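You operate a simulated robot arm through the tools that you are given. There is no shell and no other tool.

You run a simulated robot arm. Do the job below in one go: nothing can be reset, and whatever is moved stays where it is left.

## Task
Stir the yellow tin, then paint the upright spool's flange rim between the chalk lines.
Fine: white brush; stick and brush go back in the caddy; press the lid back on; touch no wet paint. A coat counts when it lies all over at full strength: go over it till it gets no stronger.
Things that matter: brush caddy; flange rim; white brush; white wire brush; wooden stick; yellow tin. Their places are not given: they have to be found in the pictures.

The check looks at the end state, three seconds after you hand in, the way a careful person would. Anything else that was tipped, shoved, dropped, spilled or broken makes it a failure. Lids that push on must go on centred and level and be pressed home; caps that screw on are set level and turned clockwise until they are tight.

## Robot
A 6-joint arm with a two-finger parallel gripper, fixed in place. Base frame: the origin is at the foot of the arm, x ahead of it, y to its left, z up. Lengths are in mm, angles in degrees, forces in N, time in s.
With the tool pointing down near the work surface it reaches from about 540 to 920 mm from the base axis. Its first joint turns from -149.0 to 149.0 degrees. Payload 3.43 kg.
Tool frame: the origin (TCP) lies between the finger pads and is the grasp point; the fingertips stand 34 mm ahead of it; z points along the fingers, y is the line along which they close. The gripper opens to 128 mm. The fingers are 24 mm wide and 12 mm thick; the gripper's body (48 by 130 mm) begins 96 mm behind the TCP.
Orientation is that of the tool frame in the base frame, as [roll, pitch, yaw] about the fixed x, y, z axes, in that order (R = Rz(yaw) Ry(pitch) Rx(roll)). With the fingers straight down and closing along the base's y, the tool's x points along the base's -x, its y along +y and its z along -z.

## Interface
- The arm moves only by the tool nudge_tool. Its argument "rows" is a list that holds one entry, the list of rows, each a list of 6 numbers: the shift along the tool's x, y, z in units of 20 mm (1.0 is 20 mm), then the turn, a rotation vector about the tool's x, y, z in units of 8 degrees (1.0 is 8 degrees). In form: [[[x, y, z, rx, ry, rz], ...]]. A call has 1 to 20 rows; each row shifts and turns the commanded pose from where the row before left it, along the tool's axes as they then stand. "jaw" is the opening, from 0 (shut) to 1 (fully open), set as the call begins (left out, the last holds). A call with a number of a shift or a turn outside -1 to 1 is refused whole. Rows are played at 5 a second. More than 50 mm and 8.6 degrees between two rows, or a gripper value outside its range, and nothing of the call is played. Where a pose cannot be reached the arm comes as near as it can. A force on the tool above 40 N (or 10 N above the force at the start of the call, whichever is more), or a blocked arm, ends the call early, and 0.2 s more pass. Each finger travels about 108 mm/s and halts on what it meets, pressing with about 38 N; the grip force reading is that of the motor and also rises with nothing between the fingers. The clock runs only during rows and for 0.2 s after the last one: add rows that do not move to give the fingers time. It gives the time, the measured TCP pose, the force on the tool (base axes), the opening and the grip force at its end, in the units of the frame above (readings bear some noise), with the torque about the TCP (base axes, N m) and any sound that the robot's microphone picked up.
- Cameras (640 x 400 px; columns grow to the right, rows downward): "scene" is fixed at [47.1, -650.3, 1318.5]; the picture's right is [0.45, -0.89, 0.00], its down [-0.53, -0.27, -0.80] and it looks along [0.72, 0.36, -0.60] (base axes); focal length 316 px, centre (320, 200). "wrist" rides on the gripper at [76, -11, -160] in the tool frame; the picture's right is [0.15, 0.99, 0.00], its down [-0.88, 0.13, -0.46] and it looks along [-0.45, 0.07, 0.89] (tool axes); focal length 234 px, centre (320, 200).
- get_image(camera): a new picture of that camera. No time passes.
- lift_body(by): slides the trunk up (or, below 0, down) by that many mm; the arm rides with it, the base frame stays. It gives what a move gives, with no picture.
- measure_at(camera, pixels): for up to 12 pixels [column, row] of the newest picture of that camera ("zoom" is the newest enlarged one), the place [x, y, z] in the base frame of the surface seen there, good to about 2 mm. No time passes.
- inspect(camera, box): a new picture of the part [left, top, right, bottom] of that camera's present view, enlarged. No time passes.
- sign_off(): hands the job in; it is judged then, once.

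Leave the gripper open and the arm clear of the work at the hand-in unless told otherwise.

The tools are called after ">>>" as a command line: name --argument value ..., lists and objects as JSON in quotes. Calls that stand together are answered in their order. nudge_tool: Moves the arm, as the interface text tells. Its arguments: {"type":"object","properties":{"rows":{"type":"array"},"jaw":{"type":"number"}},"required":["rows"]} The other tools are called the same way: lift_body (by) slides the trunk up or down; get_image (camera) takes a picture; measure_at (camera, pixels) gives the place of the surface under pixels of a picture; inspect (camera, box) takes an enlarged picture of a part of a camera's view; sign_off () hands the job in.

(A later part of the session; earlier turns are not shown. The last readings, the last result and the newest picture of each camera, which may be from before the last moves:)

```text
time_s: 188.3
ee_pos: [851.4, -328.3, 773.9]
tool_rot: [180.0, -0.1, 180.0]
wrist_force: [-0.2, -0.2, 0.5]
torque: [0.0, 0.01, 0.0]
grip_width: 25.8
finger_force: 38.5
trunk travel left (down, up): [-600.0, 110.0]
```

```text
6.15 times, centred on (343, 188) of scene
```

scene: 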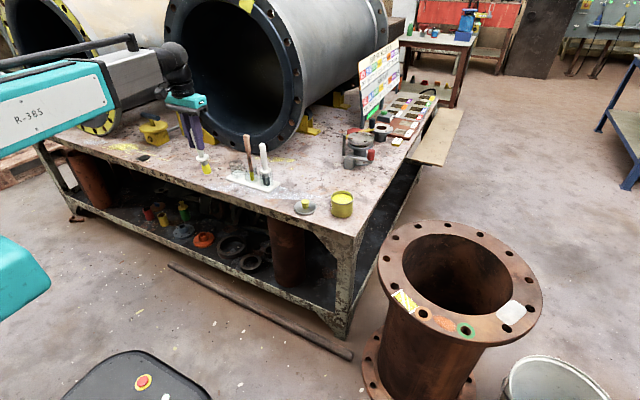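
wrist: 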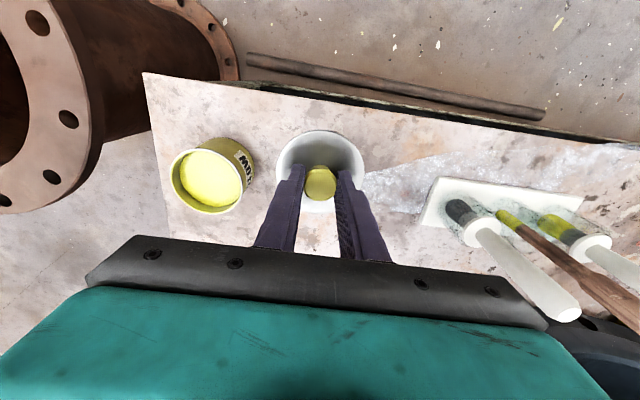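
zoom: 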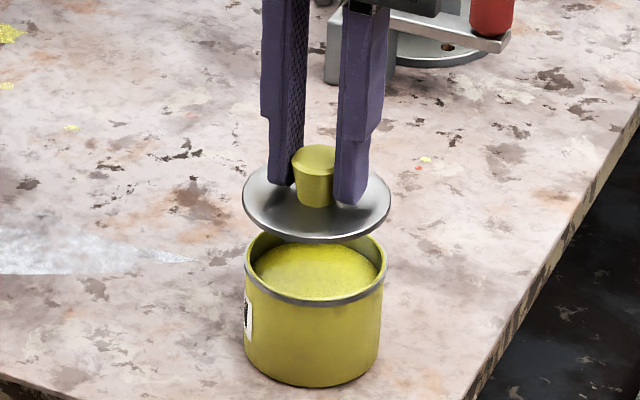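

I measure lid edge and tin rim together in this enlargement.

>>> measure_at --camera "zoom" --pixels '[[246, 198], [388, 192], [318, 236], [290, 150], [334, 150], [247, 262], [384, 260], [318, 297], [265, 225], [370, 222]]'

>>> inspect --camera "wrist" --box '[260, 100, 380, 220]'

>>> measure_at --camera "zoom" --pixels '[[175, 230], [464, 225], [320, 104], [320, 376], [215, 150], [425, 145], [200, 145], [420, 125], [320, 72], [275, 280], [365, 280], [320, 245]]'

```text
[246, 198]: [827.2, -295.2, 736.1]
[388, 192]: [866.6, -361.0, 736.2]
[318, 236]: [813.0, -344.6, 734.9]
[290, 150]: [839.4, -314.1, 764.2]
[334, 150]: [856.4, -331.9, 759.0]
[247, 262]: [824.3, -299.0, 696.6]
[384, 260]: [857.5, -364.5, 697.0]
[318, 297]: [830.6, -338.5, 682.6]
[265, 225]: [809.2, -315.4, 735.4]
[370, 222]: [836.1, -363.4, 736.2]
```

```text
3.33 times, centred on (320, 160) of wrist
```

zoom: 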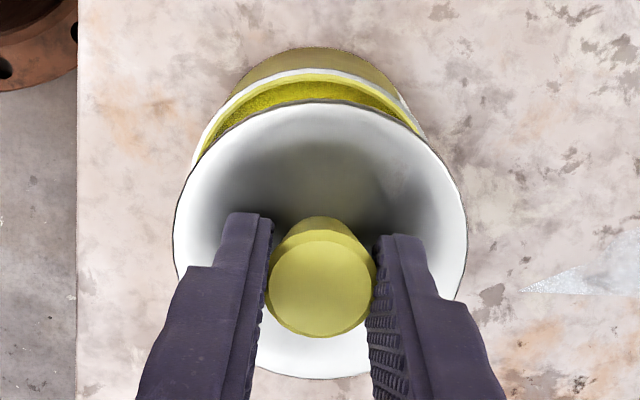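

```text
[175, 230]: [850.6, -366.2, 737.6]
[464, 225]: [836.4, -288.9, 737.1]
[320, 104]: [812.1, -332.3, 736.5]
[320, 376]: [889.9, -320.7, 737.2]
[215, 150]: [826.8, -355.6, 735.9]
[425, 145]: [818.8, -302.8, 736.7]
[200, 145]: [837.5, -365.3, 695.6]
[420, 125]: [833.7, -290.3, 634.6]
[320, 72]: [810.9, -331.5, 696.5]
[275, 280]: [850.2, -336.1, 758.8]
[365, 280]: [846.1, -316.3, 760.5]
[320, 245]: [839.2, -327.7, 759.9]
```

The lid is level. To judge centring more exactly I measure more points on the lid's edge.

>>> measure_at --camera "zoom" --pixels '[[177, 240], [188, 190], [222, 143], [270, 114], [372, 112], [418, 139], [450, 185], [463, 240], [455, 285], [280, 370], [340, 374], [262, 355]]'

```text
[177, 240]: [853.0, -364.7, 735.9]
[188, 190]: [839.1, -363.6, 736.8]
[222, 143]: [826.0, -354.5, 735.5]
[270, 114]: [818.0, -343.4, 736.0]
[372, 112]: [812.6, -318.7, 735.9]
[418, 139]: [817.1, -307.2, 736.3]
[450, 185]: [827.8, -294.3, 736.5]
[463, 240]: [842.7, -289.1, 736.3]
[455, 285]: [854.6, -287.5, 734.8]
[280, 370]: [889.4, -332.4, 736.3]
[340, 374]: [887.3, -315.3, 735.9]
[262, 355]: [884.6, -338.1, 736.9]
```

The lid's centre comes out at (850.7,-326.1), against the tin's (849,-328.2). I shift by (-1.6,-2.0) mm and lower 24 mm, to just above the rim.

>>> nudge_tool --rows '[[[0.08, -0.1, 0, 0, 0, 0], [0, 0, 0.5, 0, 0, 0], [0, 0, 0.5, 0, 0, 0], [0, 0, 0.2, 0, 0, 0], [0, 0, 0, 0, 0, 0], [0, 0, 0, 0, 0, 0]]]'

>>> inspect --camera "wrist" --box '[260, 100, 380, 220]'

>>> inspect --camera "scene" --box '[322, 175, 362, 220]'

```text
time_s: 189.8
ee_pos: [847.8, -328.1, 749.4]
tool_rot: [179.9, -0.1, -180.0]
wrist_force: [-0.1, 0.3, 0.4]
torque: [-0.03, 0.0, 0.01]
grip_width: 25.9
finger_force: 38.3
trunk travel left (down, up): [-600.0, 110.0]
```

```text
3.33 times, centred on (320, 160) of wrist
```

zoom: 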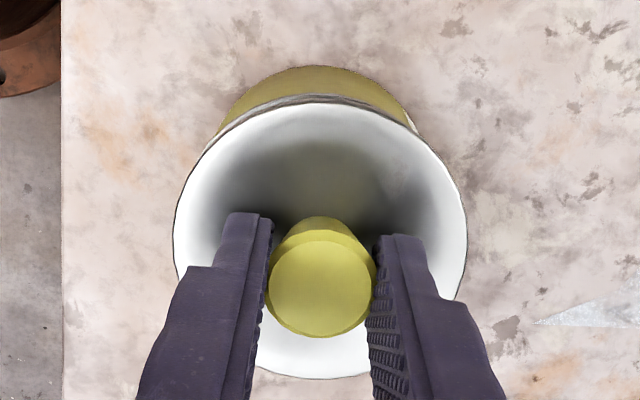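

```text
8.89 times, centred on (342, 198) of scene
```

zoom: 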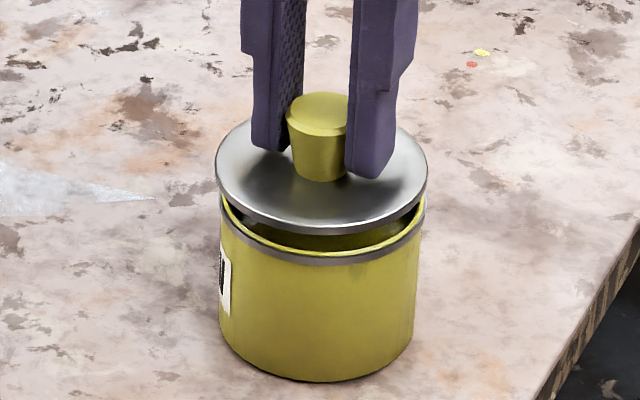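

>>> measure_at --camera "zoom" --pixels '[[218, 180], [425, 175], [320, 228], [250, 213], [390, 208], [224, 215], [422, 210], [320, 255], [250, 240], [395, 238]]'

>>> inspect --camera "wrist" --box '[260, 100, 380, 220]'

>>> measure_at --camera "zoom" --pixels '[[177, 240], [188, 190], [270, 114], [372, 112], [450, 185], [463, 240], [280, 370], [340, 374], [222, 125], [300, 97], [390, 108], [250, 108]]'

```text
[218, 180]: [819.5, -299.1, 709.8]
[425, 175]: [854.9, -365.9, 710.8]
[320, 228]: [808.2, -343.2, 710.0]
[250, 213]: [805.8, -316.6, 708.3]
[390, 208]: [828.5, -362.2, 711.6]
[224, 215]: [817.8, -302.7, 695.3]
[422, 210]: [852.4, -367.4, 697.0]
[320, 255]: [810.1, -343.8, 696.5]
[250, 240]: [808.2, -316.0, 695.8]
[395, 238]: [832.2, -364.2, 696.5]
```

```text
3.33 times, centred on (320, 160) of wrist
```

zoom: 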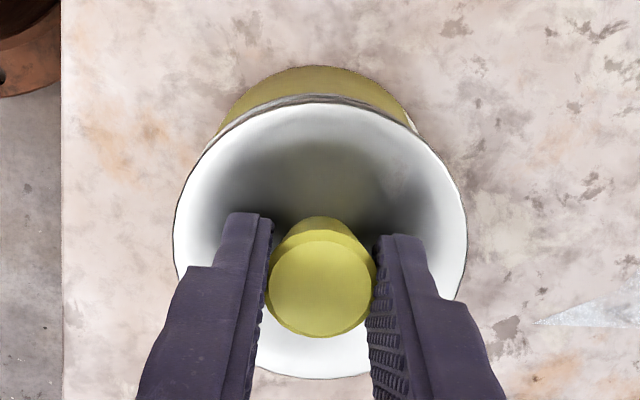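

```text
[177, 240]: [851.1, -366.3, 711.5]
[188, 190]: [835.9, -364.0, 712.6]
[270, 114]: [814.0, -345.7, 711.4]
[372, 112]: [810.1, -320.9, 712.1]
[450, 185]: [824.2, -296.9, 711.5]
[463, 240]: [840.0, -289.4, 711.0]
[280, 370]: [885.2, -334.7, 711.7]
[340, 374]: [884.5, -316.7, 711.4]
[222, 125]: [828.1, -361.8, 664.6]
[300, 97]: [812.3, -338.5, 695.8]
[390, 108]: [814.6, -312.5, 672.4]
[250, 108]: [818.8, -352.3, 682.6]
```

The lid and rim agree to within about 1 mm. I trim (+0.6,-0.7) mm and lower in small steps, watching the force.

>>> nudge_tool --rows '[[[-0.03, -0.035, 0, 0, 0, 0], [0, 0, 0.2, 0, 0, 0], [0, 0, 0.15, 0, 0, 0], [0, 0, 0, 0, 0, 0]]]'

>>> inspect --camera "scene" --box '[322, 175, 362, 220]'

```text
time_s: 190.8
ee_pos: [848.2, -330.0, 741.5]
tool_rot: [-179.9, 0.0, -180.0]
wrist_force: [0.0, 0.4, -0.9]
torque: [0.03, -0.01, -0.02]
grip_width: 25.8
finger_force: 38.0
trunk travel left (down, up): [-600.0, 110.0]
```

```text
8.89 times, centred on (342, 198) of scene
```

zoom: 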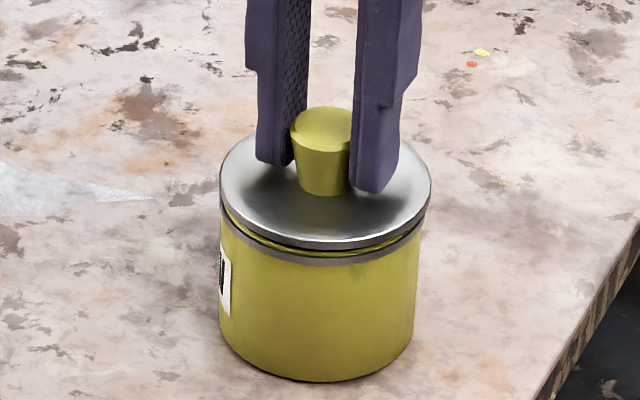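

The lid looks about 1.5 mm off to the right of the picture. I look closer before correcting.

>>> inspect --camera "scene" --box '[329, 188, 355, 212]'

>>> inspect --camera "wrist" --box '[280, 115, 360, 190]'

```text
16.00 times, centred on (342, 200) of scene
```

zoom: 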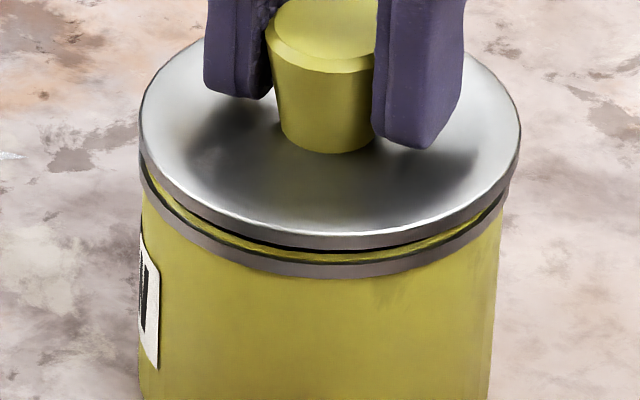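

```text
5.33 times, centred on (320, 152) of wrist
```

zoom: 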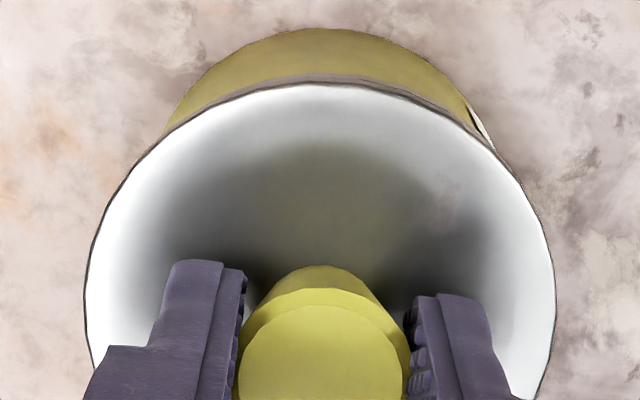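

>>> inspect --camera "scene" --box '[329, 188, 355, 212]'

>>> measure_at --camera "zoom" --pixels '[[160, 185], [200, 213], [260, 235], [330, 242], [400, 236], [460, 215], [500, 183], [160, 208], [200, 240], [323, 268], [440, 250], [490, 218]]'

```text
16.00 times, centred on (342, 200) of scene
```

zoom: 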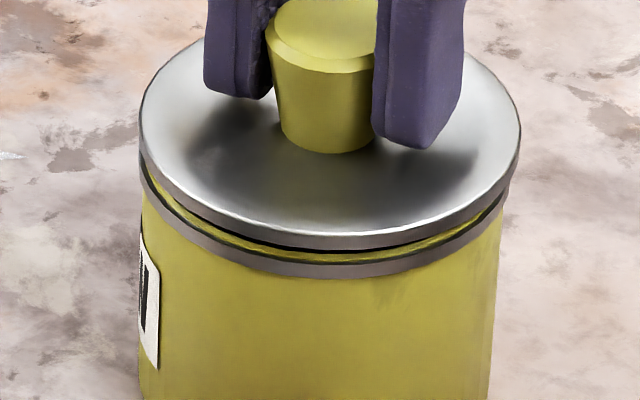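

```text
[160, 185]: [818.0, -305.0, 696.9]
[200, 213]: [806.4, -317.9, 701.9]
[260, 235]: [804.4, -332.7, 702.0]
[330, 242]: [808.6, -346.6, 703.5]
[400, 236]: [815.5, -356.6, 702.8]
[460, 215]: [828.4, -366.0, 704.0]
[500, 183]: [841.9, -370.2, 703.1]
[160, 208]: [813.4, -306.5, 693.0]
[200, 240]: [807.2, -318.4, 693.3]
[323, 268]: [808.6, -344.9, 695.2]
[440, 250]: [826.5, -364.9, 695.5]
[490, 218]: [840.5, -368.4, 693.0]
```

Allowing for perspective, the lid is about 0.9 mm off toward -y. I shift 0.9 mm in +y and lower in 1 mm steps until it takes load.

>>> nudge_tool --rows '[[[0, 0.045, 0, 0, 0, 0], [0, 0, 0.05, 0, 0, 0], [0, 0, 0.05, 0, 0, 0], [0, 0, 0, 0, 0, 0]]]'

>>> inspect --camera "scene" --box '[329, 188, 355, 212]'

```text
time_s: 191.8
ee_pos: [848.6, -328.1, 740.6]
tool_rot: [-180.0, 0.0, 179.9]
wrist_force: [0.6, 0.3, -0.4]
torque: [0.03, 0.02, 0.0]
grip_width: 26.0
finger_force: 38.2
trunk travel left (down, up): [-600.0, 110.0]
```

```text
16.00 times, centred on (342, 200) of scene
```

zoom: 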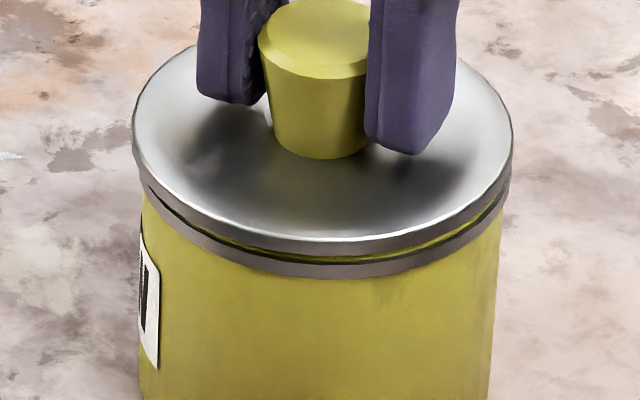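

Now it overhangs evenly within about half a millimetre. I keep lowering by 1 mm steps.

>>> nudge_tool --rows '[[[0, 0, 0.05, 0, 0, 0], [0, 0, 0.05, 0, 0, 0], [0, 0, 0, 0, 0, 0]]]'

>>> inspect --camera "scene" --box '[329, 188, 355, 212]'

```text
time_s: 192.6
ee_pos: [847.8, -329.8, 738.7]
tool_rot: [-180.0, 0.0, 180.0]
wrist_force: [-0.2, -0.1, 0.6]
torque: [0.03, 0.0, -0.01]
grip_width: 25.8
finger_force: 38.1
trunk travel left (down, up): [-600.0, 110.0]
```

```text
16.00 times, centred on (342, 200) of scene
```

zoom: 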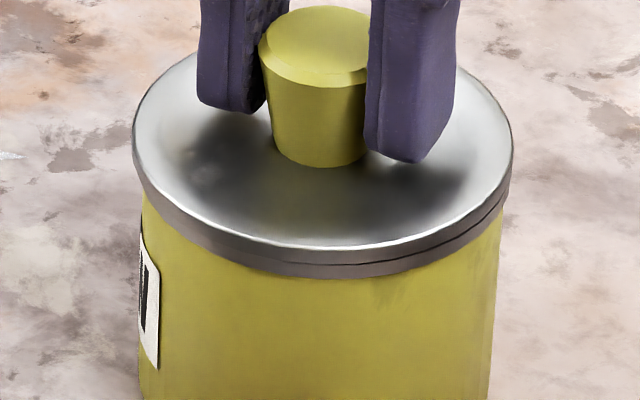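

The gap has nearly closed with no force yet. I go on pressing down by 1 mm steps.

>>> nudge_tool --rows '[[[0, 0, 0.05, 0, 0, 0], [0, 0, 0.05, 0, 0, 0], [0, 0, 0, 0, 0, 0]]]'

>>> inspect --camera "scene" --box '[329, 188, 355, 212]'

```text
time_s: 193.3
ee_pos: [846.5, -328.6, 737.6]
tool_rot: [-179.9, 0.1, 179.9]
wrist_force: [2.4, -1.3, 9.8]
torque: [-0.04, 0.04, 0.02]
grip_width: 25.8
finger_force: 37.8
trunk travel left (down, up): [-600.0, 110.0]
```

```text
16.00 times, centred on (342, 200) of scene
```

zoom: 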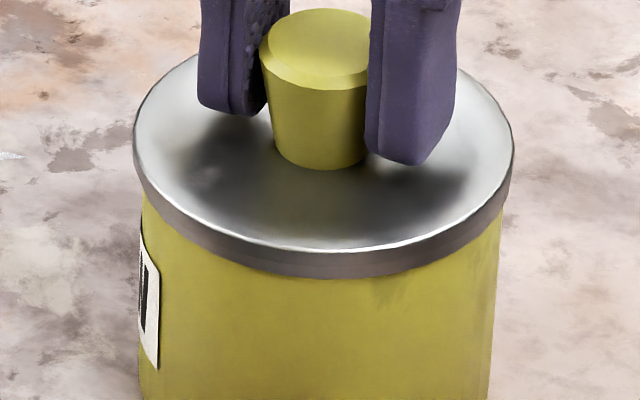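

Contact at 10 N. I press further to seat it home.

>>> nudge_tool --rows '[[[0, 0, 0.05, 0, 0, 0], [0, 0, 0.05, 0, 0, 0], [0, 0, 0.05, 0, 0, 0], [0, 0, 0, 0, 0, 0]]]'

>>> inspect --camera "scene" --box '[329, 188, 355, 212]'

```text
time_s: 194.3
ee_pos: [846.9, -328.6, 738.0]
tool_rot: [-179.8, 0.3, 180.0]
wrist_force: [11.1, -1.9, 30.0]
torque: [-0.06, -0.12, -0.01]
grip_width: 25.7
finger_force: 37.4
trunk travel left (down, up): [-600.0, 110.0]
```

```text
16.00 times, centred on (342, 200) of scene
```

zoom: 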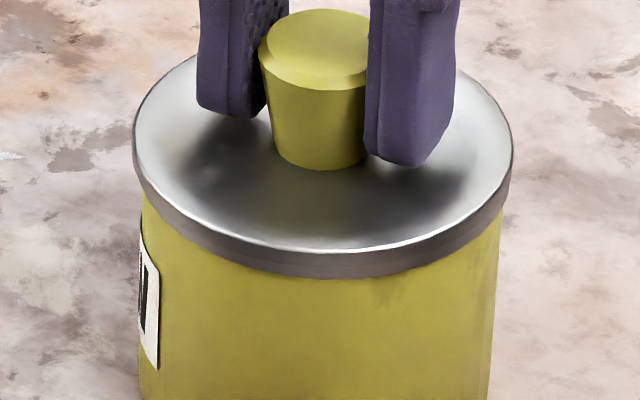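

Pressing gives 30 N down but also 11 N sideways along +x, so the lid sits about 1–2 mm too near the robot. I ease up 3 mm, shift 1.5 mm in +x and press again.

>>> nudge_tool --rows '[[[0, 0, -0.1, 0, 0, 0], [0, 0, -0.1, 0, 0, 0], [-0.075, 0, 0, 0, 0, 0], [0, 0, 0, 0, 0, 0]]]'

>>> inspect --camera "scene" --box '[329, 188, 355, 212]'

```text
time_s: 195.3
ee_pos: [847.9, -330.3, 737.1]
tool_rot: [-180.0, -0.1, 180.0]
wrist_force: [-1.0, -3.4, 9.1]
torque: [-0.1, 0.05, 0.08]
grip_width: 25.8
finger_force: 38.2
trunk travel left (down, up): [-600.0, 110.0]
```

```text
16.00 times, centred on (342, 200) of scene
```

zoom: 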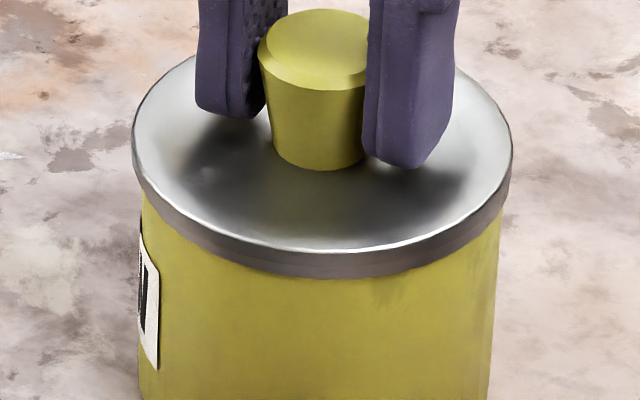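

>>> measure_at --camera "zoom" --pixels '[[150, 120], [495, 120], [322, 230], [322, 190], [330, 50], [322, 258], [322, 270], [240, 210], [420, 205]]'

>>> inspect --camera "wrist" --box '[280, 115, 360, 190]'

>>> measure_at --camera "zoom" --pixels '[[100, 250], [540, 250], [320, 95], [160, 150], [480, 150], [320, 350], [320, 70], [250, 90], [400, 95]]'

```text
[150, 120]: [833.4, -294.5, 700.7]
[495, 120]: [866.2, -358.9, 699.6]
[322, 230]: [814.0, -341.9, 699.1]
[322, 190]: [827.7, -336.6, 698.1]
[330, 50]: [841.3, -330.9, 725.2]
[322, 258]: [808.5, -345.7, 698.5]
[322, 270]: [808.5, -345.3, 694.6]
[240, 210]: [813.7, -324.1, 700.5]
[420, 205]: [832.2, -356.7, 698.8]
```

```text
5.33 times, centred on (320, 152) of wrist
```

zoom: 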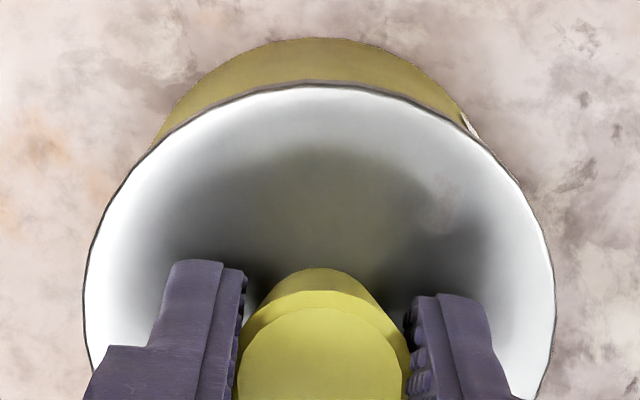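

```text
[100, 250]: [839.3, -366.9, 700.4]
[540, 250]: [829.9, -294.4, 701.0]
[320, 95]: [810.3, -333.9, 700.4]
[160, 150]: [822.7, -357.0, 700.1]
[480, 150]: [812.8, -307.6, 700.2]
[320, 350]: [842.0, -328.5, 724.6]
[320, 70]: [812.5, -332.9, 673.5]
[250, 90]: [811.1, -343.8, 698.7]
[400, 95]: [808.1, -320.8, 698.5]
```

The lid's top reads 700.4, the same as at the start. I press firmly to make sure that it is home, listening for a snap.

>>> nudge_tool --rows '[[[0, 0, 0.1, 0, 0, 0], [0, 0, 0.1, 0, 0, 0], [0, 0, 0.1, 0, 0, 0], [0, 0, 0.1, 0, 0, 0], [0, 0, 0, 0, 0, 0]]]'

>>> inspect --camera "scene" --box '[329, 188, 355, 212]'

```text
time_s: 196.4
ee_pos: [849.7, -328.6, 736.3]
tool_rot: [-179.8, 0.1, 180.0]
wrist_force: [-3.9, 1.4, 19.5]
torque: [0.12, 0.19, 0.02]
grip_width: 25.9
finger_force: 38.7
trunk travel left (down, up): [-600.0, 110.0]
stopped in row 5: the force on the tool passed its limit at 41 N (the readings are from after the stop); the commanded pose is now the measured one
```

```text
16.00 times, centred on (342, 200) of scene
```

zoom: 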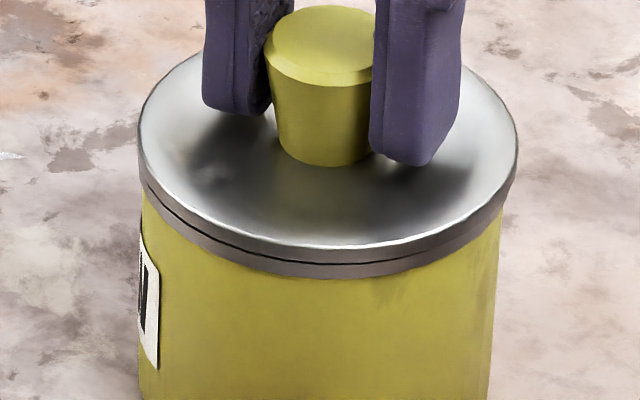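

The lid now shows a thin gap line at the left and looks shifted. I measure it.

>>> measure_at --camera "zoom" --pixels '[[155, 120], [500, 120], [322, 230], [322, 190], [330, 50], [322, 252], [240, 210], [420, 205], [328, 20]]'

>>> inspect --camera "wrist" --box '[260, 100, 380, 220]'

>>> measure_at --camera "zoom" --pixels '[[180, 240], [192, 190], [225, 148], [272, 119], [370, 116], [415, 143], [447, 190], [460, 240], [280, 367], [340, 370], [320, 290]]'

```text
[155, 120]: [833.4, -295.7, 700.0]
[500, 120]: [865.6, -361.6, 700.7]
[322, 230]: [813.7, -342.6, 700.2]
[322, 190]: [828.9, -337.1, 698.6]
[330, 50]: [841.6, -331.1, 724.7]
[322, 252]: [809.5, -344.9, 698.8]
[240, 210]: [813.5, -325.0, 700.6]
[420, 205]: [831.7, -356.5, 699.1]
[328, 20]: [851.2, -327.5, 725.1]
```

```text
3.33 times, centred on (320, 160) of wrist
```

zoom: 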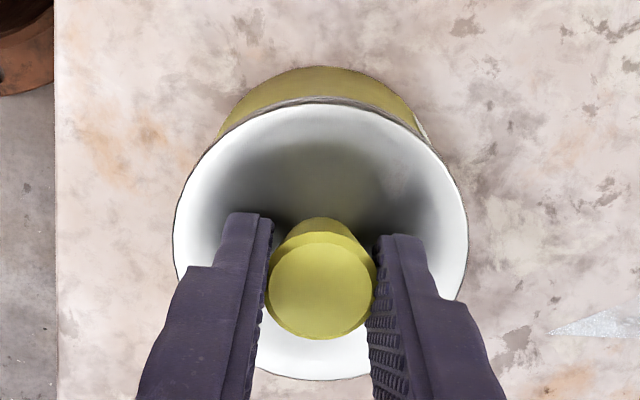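

```text
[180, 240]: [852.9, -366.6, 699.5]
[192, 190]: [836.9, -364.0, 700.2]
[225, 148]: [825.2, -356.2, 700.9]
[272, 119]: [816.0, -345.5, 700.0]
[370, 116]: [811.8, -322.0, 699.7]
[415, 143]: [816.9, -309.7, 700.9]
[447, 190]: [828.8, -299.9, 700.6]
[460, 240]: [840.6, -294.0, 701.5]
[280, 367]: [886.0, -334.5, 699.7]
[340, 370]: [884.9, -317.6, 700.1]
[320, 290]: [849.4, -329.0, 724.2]
```

Its height still reads 700.2 with the knob top at 724.7, the same as at the start, but it shifted about 1 mm sideways. I ease the pressure off and open the jaws to let it settle free, then look.

>>> nudge_tool --rows '[[[0, 0, -0.1, 0, 0, 0], [0, 0, -0.1, 0, 0, 0], [0, 0, 0, 0, 0, 0]]]'

>>> nudge_tool --rows '[[[0, 0, 0, 0, 0, 0], [0, 0, 0, 0, 0, 0], [0, 0, 0, 0, 0, 0]]]' --jaw 0.35

>>> inspect --camera "scene" --box '[329, 188, 355, 212]'

```text
time_s: 197.2
ee_pos: [848.5, -329.4, 737.0]
tool_rot: [-179.9, 0.0, -180.0]
wrist_force: [-2.8, 0.0, 6.1]
torque: [-0.01, -0.1, -0.05]
grip_width: 26.0
finger_force: 38.5
trunk travel left (down, up): [-600.0, 110.0]
```

```text
time_s: 198.0
ee_pos: [849.6, -328.6, 735.9]
tool_rot: [-179.9, 0.0, 180.0]
wrist_force: [0.5, 0.4, -0.3]
torque: [0.01, 0.04, 0.0]
grip_width: 44.9
finger_force: 0.1
trunk travel left (down, up): [-600.0, 110.0]
heard: snap
```

```text
16.00 times, centred on (342, 200) of scene
```

zoom: 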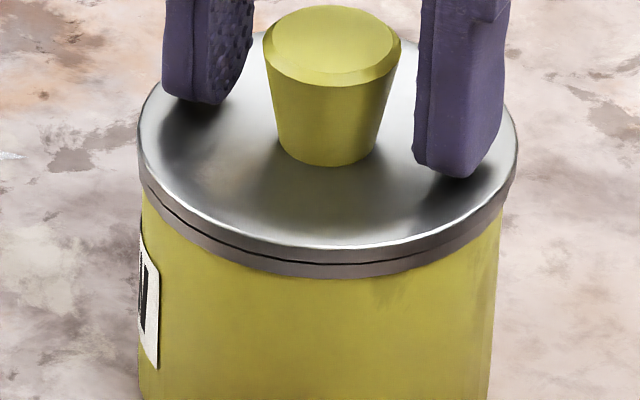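

I heard a snap as the jaws opened. A thin line still shows between lid and tin at the left. I rise above the knob, close the fingers, and look at the lid from the side and from above.

>>> nudge_tool --rows '[[[0, 0, -0.5, 0, 0, 0], [0, 0, -0.9, 0, 0, 0], [0, 0, -0.9, 0, 0, 0], [0, 0, 0, 0, 0, 0]]]'

>>> inspect --camera "scene" --box '[329, 188, 355, 212]'

>>> inspect --camera "wrist" --box '[270, 100, 370, 200]'

>>> measure_at --camera "zoom" --pixels '[[320, 200]]'

```text
time_s: 199.0
ee_pos: [848.1, -329.9, 781.2]
tool_rot: [-179.9, 0.0, 180.0]
wrist_force: [-0.1, -0.5, -0.2]
torque: [0.02, -0.01, 0.01]
grip_width: 44.7
finger_force: 0.0
trunk travel left (down, up): [-600.0, 110.0]
```

```text
16.00 times, centred on (342, 200) of scene
```

zoom: 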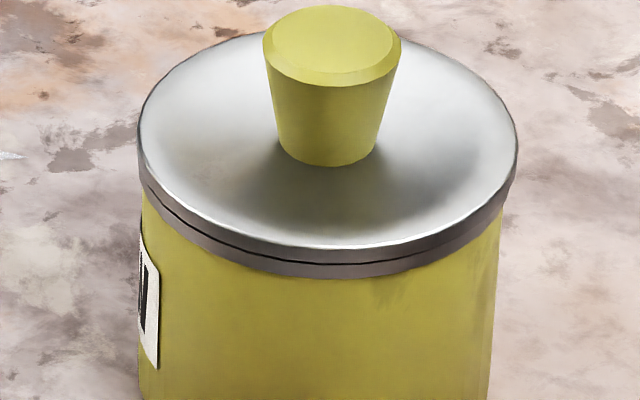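

```text
4.00 times, centred on (320, 150) of wrist
```

zoom: 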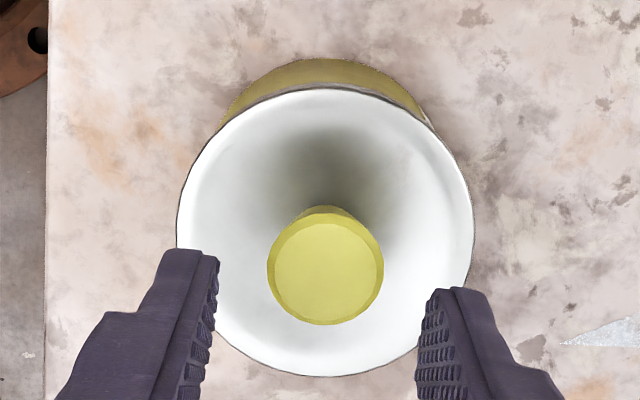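

```text
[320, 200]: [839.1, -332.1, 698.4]
```

I measure the lid's edge all round for level and centre.

>>> measure_at --camera "zoom" --pixels '[[182, 240], [195, 180], [235, 125], [280, 98], [320, 93], [370, 98], [420, 128], [455, 175], [468, 230], [325, 371], [260, 355], [390, 355]]'

>>> inspect --camera "scene" --box '[329, 188, 355, 212]'

>>> measure_at --camera "zoom" --pixels '[[150, 120], [505, 120], [322, 235], [240, 210], [420, 205], [260, 45], [420, 55], [322, 255], [322, 268], [330, 80]]'

```text
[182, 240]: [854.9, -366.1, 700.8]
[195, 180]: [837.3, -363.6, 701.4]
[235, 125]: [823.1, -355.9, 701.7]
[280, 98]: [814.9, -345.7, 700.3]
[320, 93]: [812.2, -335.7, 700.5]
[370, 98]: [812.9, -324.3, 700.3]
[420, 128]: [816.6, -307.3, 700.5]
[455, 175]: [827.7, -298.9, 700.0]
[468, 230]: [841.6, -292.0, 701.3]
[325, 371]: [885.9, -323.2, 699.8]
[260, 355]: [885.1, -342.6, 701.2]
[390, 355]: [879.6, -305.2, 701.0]
```

```text
16.00 times, centred on (342, 200) of scene
```

zoom: 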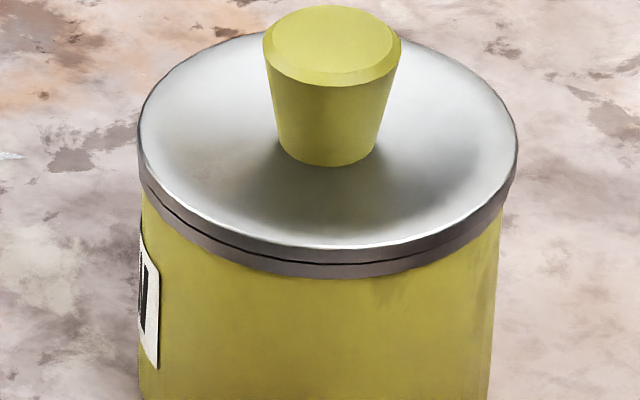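

```text
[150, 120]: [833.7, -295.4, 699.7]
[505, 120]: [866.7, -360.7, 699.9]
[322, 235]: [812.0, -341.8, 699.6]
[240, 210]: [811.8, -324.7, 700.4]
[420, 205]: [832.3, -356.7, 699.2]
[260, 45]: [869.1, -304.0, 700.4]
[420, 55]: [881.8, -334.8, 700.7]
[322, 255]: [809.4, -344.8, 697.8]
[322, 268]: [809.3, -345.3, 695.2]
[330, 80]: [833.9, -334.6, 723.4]
```

The lid is centred (849.4,-328.5) and level within a millimetre. I close the empty fingers to use their tips as a pusher and check they are over the knob.

>>> nudge_tool --rows '[[[0, 0, 0, 0, 0, 0], [0, 0, 0, 0, 0, 0], [0, 0, 0, 0, 0, 0], [0, 0, 0, 0, 0, 0]]]' --jaw 0.0

>>> inspect --camera "scene" --box '[322, 165, 362, 215]'

>>> inspect --camera "wrist" --box '[270, 100, 370, 220]'

```text
time_s: 200.0
ee_pos: [850.3, -331.2, 781.7]
tool_rot: [-179.9, 0.0, -179.9]
wrist_force: [0.6, -1.2, 0.4]
torque: [0.0, 0.02, 0.0]
grip_width: 0.0
finger_force: 32.8
trunk travel left (down, up): [-600.0, 110.0]
```

```text
8.00 times, centred on (342, 190) of scene
```

zoom: 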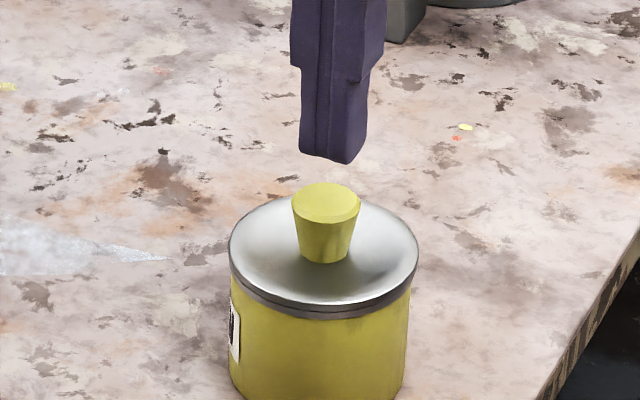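

```text
3.33 times, centred on (320, 160) of wrist
```

zoom: 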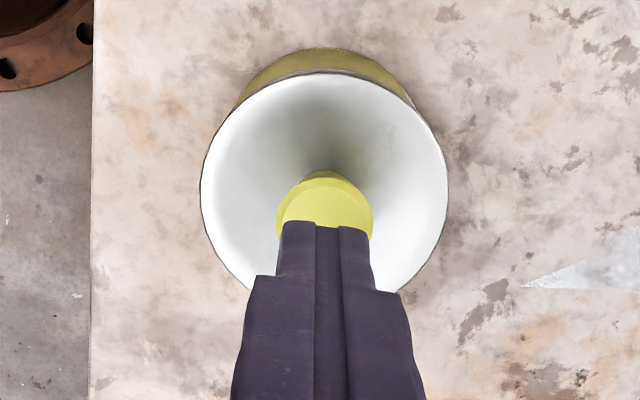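

The closed tips are over the knob, about 22 mm above it. I lower 18 mm, then press in small steps.

>>> nudge_tool --rows '[[[0, 0, 0.6, 0, 0, 0], [0, 0, 0.3, 0, 0, 0], [0, 0, 0.1, 0, 0, 0], [0, 0, 0.1, 0, 0, 0], [0, 0, 0, 0, 0, 0]]]'

>>> inspect --camera "scene" --box '[329, 180, 355, 212]'

```text
time_s: 201.2
ee_pos: [850.4, -330.3, 760.5]
tool_rot: [-180.0, 0.0, 179.9]
wrist_force: [0.1, 0.6, 0.7]
torque: [0.02, 0.04, 0.03]
grip_width: 0.0
finger_force: 32.6
trunk travel left (down, up): [-600.0, 110.0]
```

```text
12.50 times, centred on (342, 196) of scene
```

zoom: 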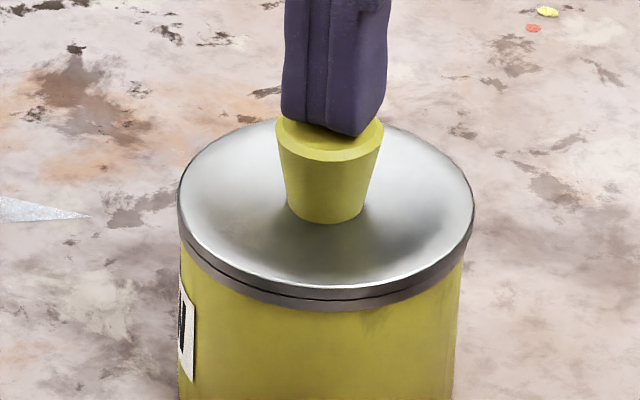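

The tips are about 1.5 mm off the knob's centre. I shift to centre and press down in 1 mm steps.

>>> nudge_tool --rows '[[[0.04, 0.08, 0, 0, 0, 0], [0, 0, 0.05, 0, 0, 0], [0, 0, 0.05, 0, 0, 0], [0, 0, 0.1, 0, 0, 0], [0, 0, 0.1, 0, 0, 0], [0, 0, 0.1, 0, 0, 0], [0, 0, 0.1, 0, 0, 0], [0, 0, 0, 0, 0, 0]]]'

>>> inspect --camera "scene" --box '[329, 180, 355, 212]'

```text
time_s: 202.8
ee_pos: [849.2, -327.9, 759.1]
tool_rot: [-179.9, 0.4, -180.0]
wrist_force: [-5.3, 2.2, 17.9]
torque: [0.09, 0.29, -0.01]
grip_width: 0.1
finger_force: 32.7
trunk travel left (down, up): [-600.0, 110.0]
stopped in row 7: the force on the tool passed its limit at 42 N (the readings are from after the stop); the commanded pose is now the measured one
```

```text
12.50 times, centred on (342, 196) of scene
```

zoom: 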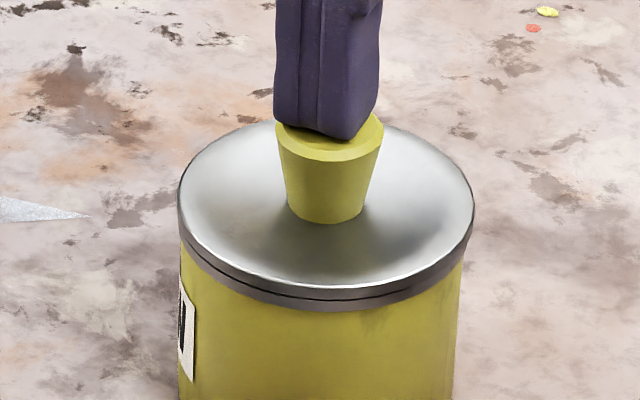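

42 N and no change; a thin line still shows. I take the very same enlarged view as at the start for comparison, after rising a little.

>>> nudge_tool --rows '[[[0, 0, -0.5, 0, 0, 0], [0, 0, -0.9, 0, 0, 0], [0, 0, -0.9, 0, 0, 0], [0, 0, 0, 0, 0, 0]]]'

>>> inspect --camera "scene" --box '[322, 180, 362, 220]'

```text
time_s: 203.8
ee_pos: [850.3, -328.9, 800.0]
tool_rot: [-179.9, 0.4, 180.0]
wrist_force: [-0.6, 1.3, 0.3]
torque: [0.02, -0.03, 0.01]
grip_width: 0.0
finger_force: 33.5
trunk travel left (down, up): [-600.0, 110.0]
```

```text
10.00 times, centred on (342, 200) of scene
```

zoom: 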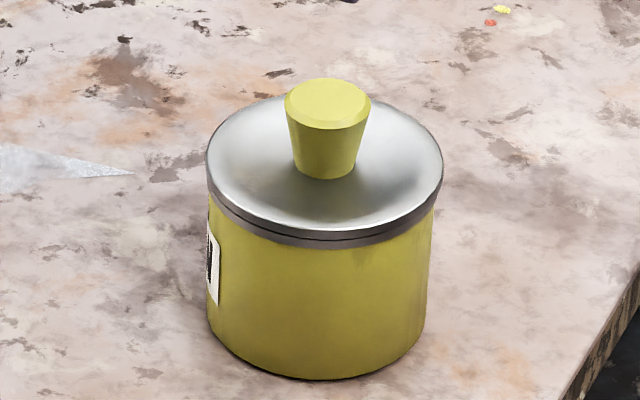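

In this view the knob (284–371 px) and the lid's edges (206–443 px) lie within a pixel of where they were at the start. I take a careful set of heights from the wrist camera to confirm.

>>> inspect --camera "wrist" --box '[270, 100, 370, 200]'

>>> measure_at --camera "zoom" --pixels '[[200, 220], [215, 170], [260, 125], [320, 108], [380, 120], [425, 160], [445, 210], [250, 250], [400, 250], [230, 200], [320, 140], [410, 190]]'

>>> inspect --camera "scene" --box '[334, 192, 350, 210]'

```text
4.00 times, centred on (320, 150) of wrist
```

zoom: 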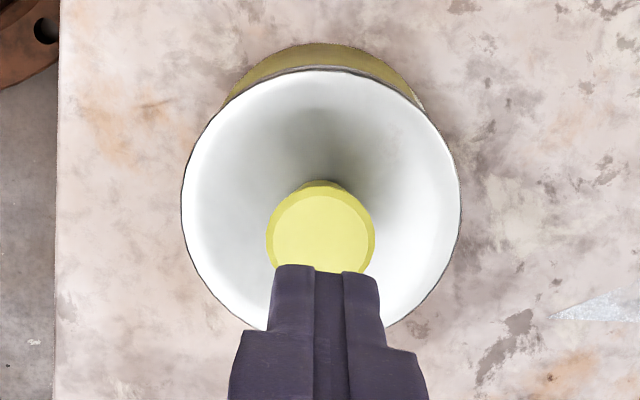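

```text
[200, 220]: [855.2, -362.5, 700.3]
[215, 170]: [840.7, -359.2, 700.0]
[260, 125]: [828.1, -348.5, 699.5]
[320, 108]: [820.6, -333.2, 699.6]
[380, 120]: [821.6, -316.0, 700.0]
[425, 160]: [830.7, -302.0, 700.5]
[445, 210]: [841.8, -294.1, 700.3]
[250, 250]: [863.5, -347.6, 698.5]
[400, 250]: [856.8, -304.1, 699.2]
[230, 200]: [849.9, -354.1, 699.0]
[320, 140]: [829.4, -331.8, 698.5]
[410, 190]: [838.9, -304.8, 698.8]
```

```text
16.00 times, centred on (342, 201) of scene
```

zoom: 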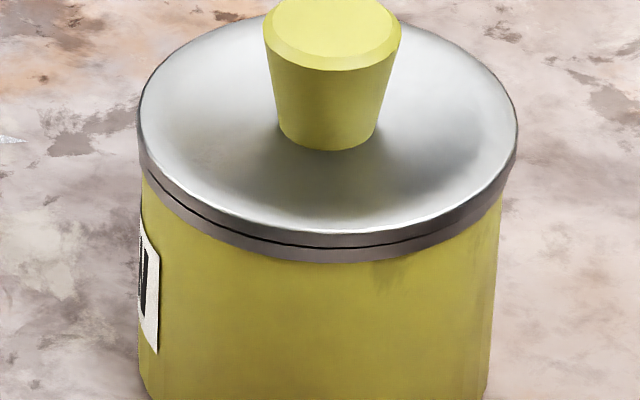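

The edge reads about 700.2 all round, no higher than the 701 at the start, so it looks home after that snap. To be sure I press once more on the knob, somewhat harder and in stages, listening for any further snap.

>>> nudge_tool --rows '[[[0.03, 0.02, 0.8, 0, 0, 0], [0, 0, 0.7, 0, 0, 0], [0, 0, 0.3, 0, 0, 0], [0, 0, 0.1, 0, 0, 0], [0, 0, 0.1, 0, 0, 0], [0, 0, 0.1, 0, 0, 0], [0, 0, 0.1, 0, 0, 0], [0, 0, 0, 0, 0, 0]]]'

>>> inspect --camera "scene" --box '[329, 180, 355, 212]'

```text
time_s: 205.6
ee_pos: [849.1, -328.0, 758.6]
tool_rot: [-179.8, 0.3, -179.9]
wrist_force: [-0.4, 2.4, 8.5]
torque: [0.06, 0.08, 0.0]
grip_width: 0.0
finger_force: 32.8
trunk travel left (down, up): [-600.0, 110.0]
```

```text
12.50 times, centred on (342, 196) of scene
```

zoom: 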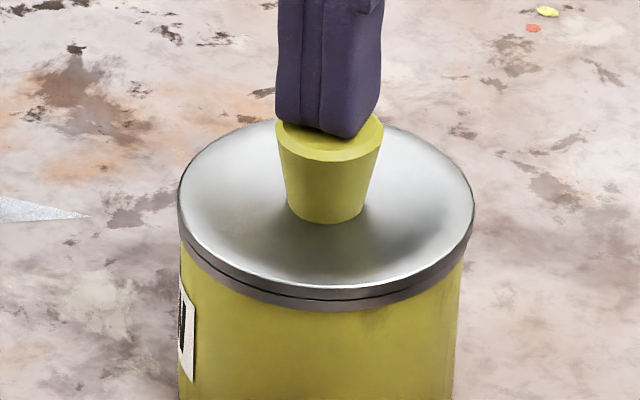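

>>> nudge_tool --rows '[[[0, 0, 0.08, 0, 0, 0], [0, 0, 0.08, 0, 0, 0], [0, 0, 0.06, 0, 0, 0], [0, 0, 0, 0, 0, 0], [0, 0, 0, 0, 0, 0]]]'

>>> inspect --camera "scene" --box '[329, 188, 355, 212]'

```text
time_s: 206.7
ee_pos: [849.7, -326.9, 758.5]
tool_rot: [-179.7, 0.7, 180.0]
wrist_force: [-6.3, 2.6, 17.2]
torque: [0.07, 0.29, -0.05]
grip_width: 0.1
finger_force: 33.1
trunk travel left (down, up): [-600.0, 110.0]
stopped in row 5: the force on the tool passed its limit at 41 N (the readings are from after the stop); the commanded pose is now the measured one
```

```text
16.00 times, centred on (342, 200) of scene
```

zoom: 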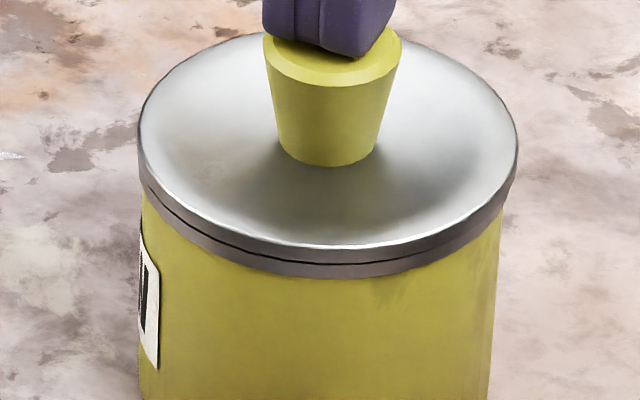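

Another 41 N press moved nothing and gave no further snap: the lid sits centred, level and home. I rise well clear, open the gripper and check everything.

>>> nudge_tool --rows '[[[0, 0, -0.4, 0, 0, 0], [0, 0, -0.9, 0, 0, 0], [0, 0, -1, 0, 0, 0], [0, 0, -1, 0, 0, 0], [0, 0, -1, 0, 0, 0], [0, 0, -1, 0, 0, 0], [0.5, 0, -1, 0, 0, 0], [1, 0, -1, 0, 0, 0], [1, 0, -1, 0, 0, 0], [1, 0, -1, 0, 0, 0], [1, 0, -1, 0, 0, 0], [1, 0, -1, 0, 0, 0], [1, 0, -0.5, 0, 0, 0], [1, 0, 0, 0, 0, 0], [1, 0, 0, 0, 0, 0], [1, 0, 0, 0, 0, 0], [1, 0, 0, 0, 0, 0], [1, 0, 0, 0, 0, 0], [1, 0, 0, 0, 0, 0], [0, 0, 0, 0, 0, 0]]]'

>>> nudge_tool --rows '[[[0, 0, 0, 0, 0, 0], [0, 0, 0, 0, 0, 0], [0, 0, 0, 0, 0, 0], [0, 0, 0, 0, 0, 0]]]' --jaw 1.0

>>> get_image --camera "scene"

>>> get_image --camera "wrist"

>>> inspect --camera "scene" --box '[210, 120, 370, 220]'

```text
time_s: 210.8
ee_pos: [599.0, -328.6, 988.2]
tool_rot: [-179.7, 0.6, 180.0]
wrist_force: [0.8, 0.2, 0.1]
torque: [0.0, -0.02, -0.02]
grip_width: 0.2
finger_force: 32.5
trunk travel left (down, up): [-600.0, 110.0]
```

```text
time_s: 211.8
ee_pos: [599.9, -328.4, 987.7]
tool_rot: [-179.6, 0.5, 180.0]
wrist_force: [-0.1, 0.7, 0.0]
torque: [0.02, 0.0, 0.01]
grip_width: 127.9
finger_force: 0.1
trunk travel left (down, up): [-600.0, 110.0]
```

```text
taken
```

scene: 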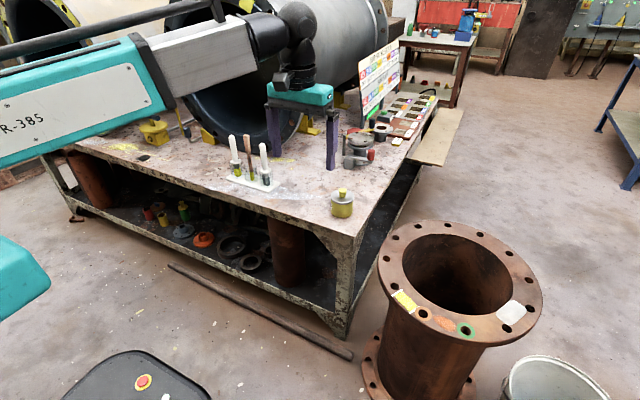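

```text
taken
```

wrist: 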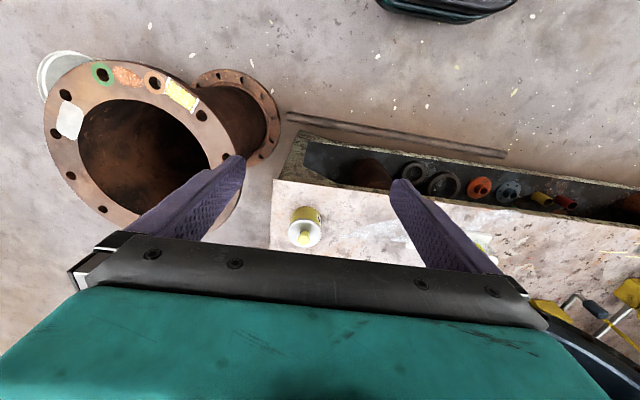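

```text
4.00 times, centred on (290, 170) of scene
```

zoom: 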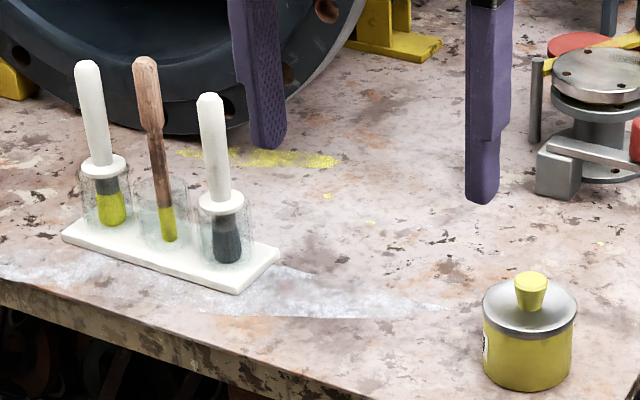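

All stands in its place. The patch's gloss streaks seem gone, so I look at the coat closely.

>>> inspect --camera "scene" --box '[384, 275, 432, 323]'

>>> inspect --camera "wrist" --box '[150, 60, 215, 120]'

>>> inspect --camera "scene" --box '[322, 180, 362, 220]'

```text
8.33 times, centred on (408, 299) of scene
```

zoom: 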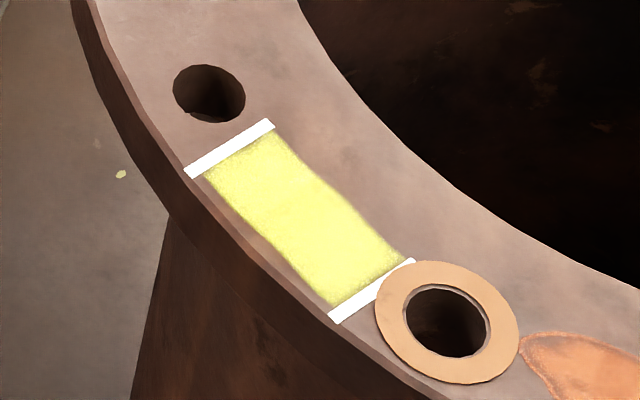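

```text
6.67 times, centred on (182, 90) of wrist
```

zoom: 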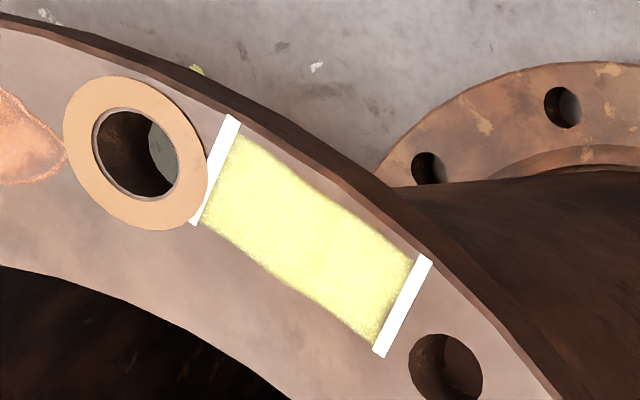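

```text
10.00 times, centred on (342, 200) of scene
```

zoom: 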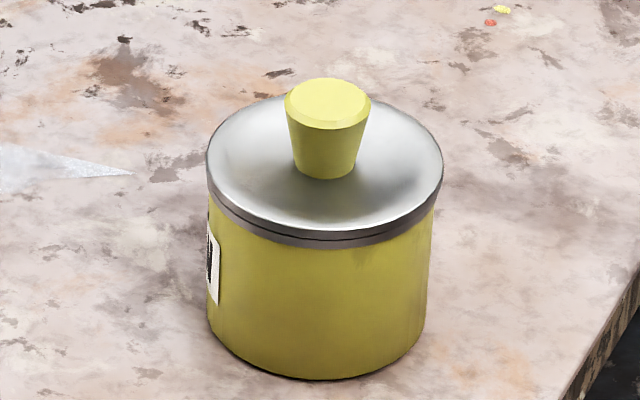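

The coat has dried to a bright matte yellow. The very edges near the chalk lines look slightly thinner, so I zoom in on both ends.

>>> inspect --camera "wrist" --box '[165, 70, 200, 105]'

>>> inspect --camera "scene" --box '[388, 282, 408, 302]'

>>> inspect --camera "scene" --box '[402, 294, 422, 314]'

```text
11.43 times, centred on (182, 88) of wrist
```

zoom: 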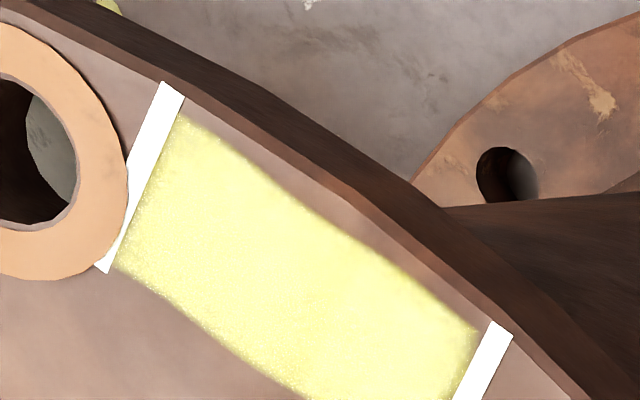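

```text
16.00 times, centred on (398, 292) of scene
```

zoom: 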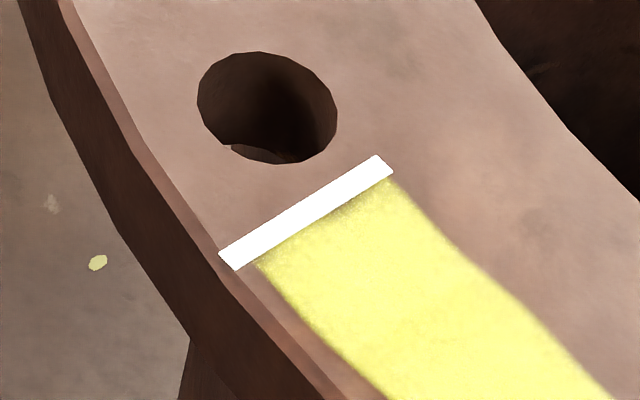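

```text
16.00 times, centred on (412, 304) of scene
```

zoom: 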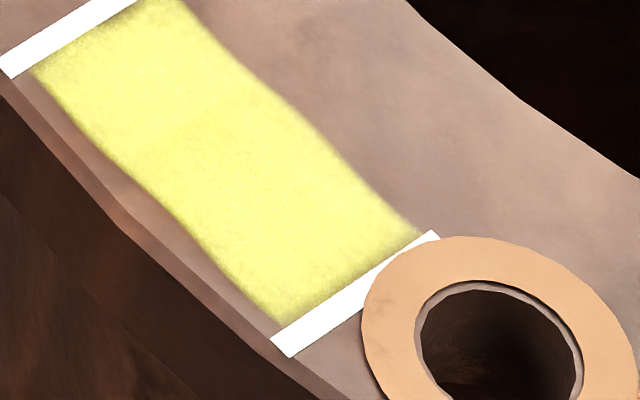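

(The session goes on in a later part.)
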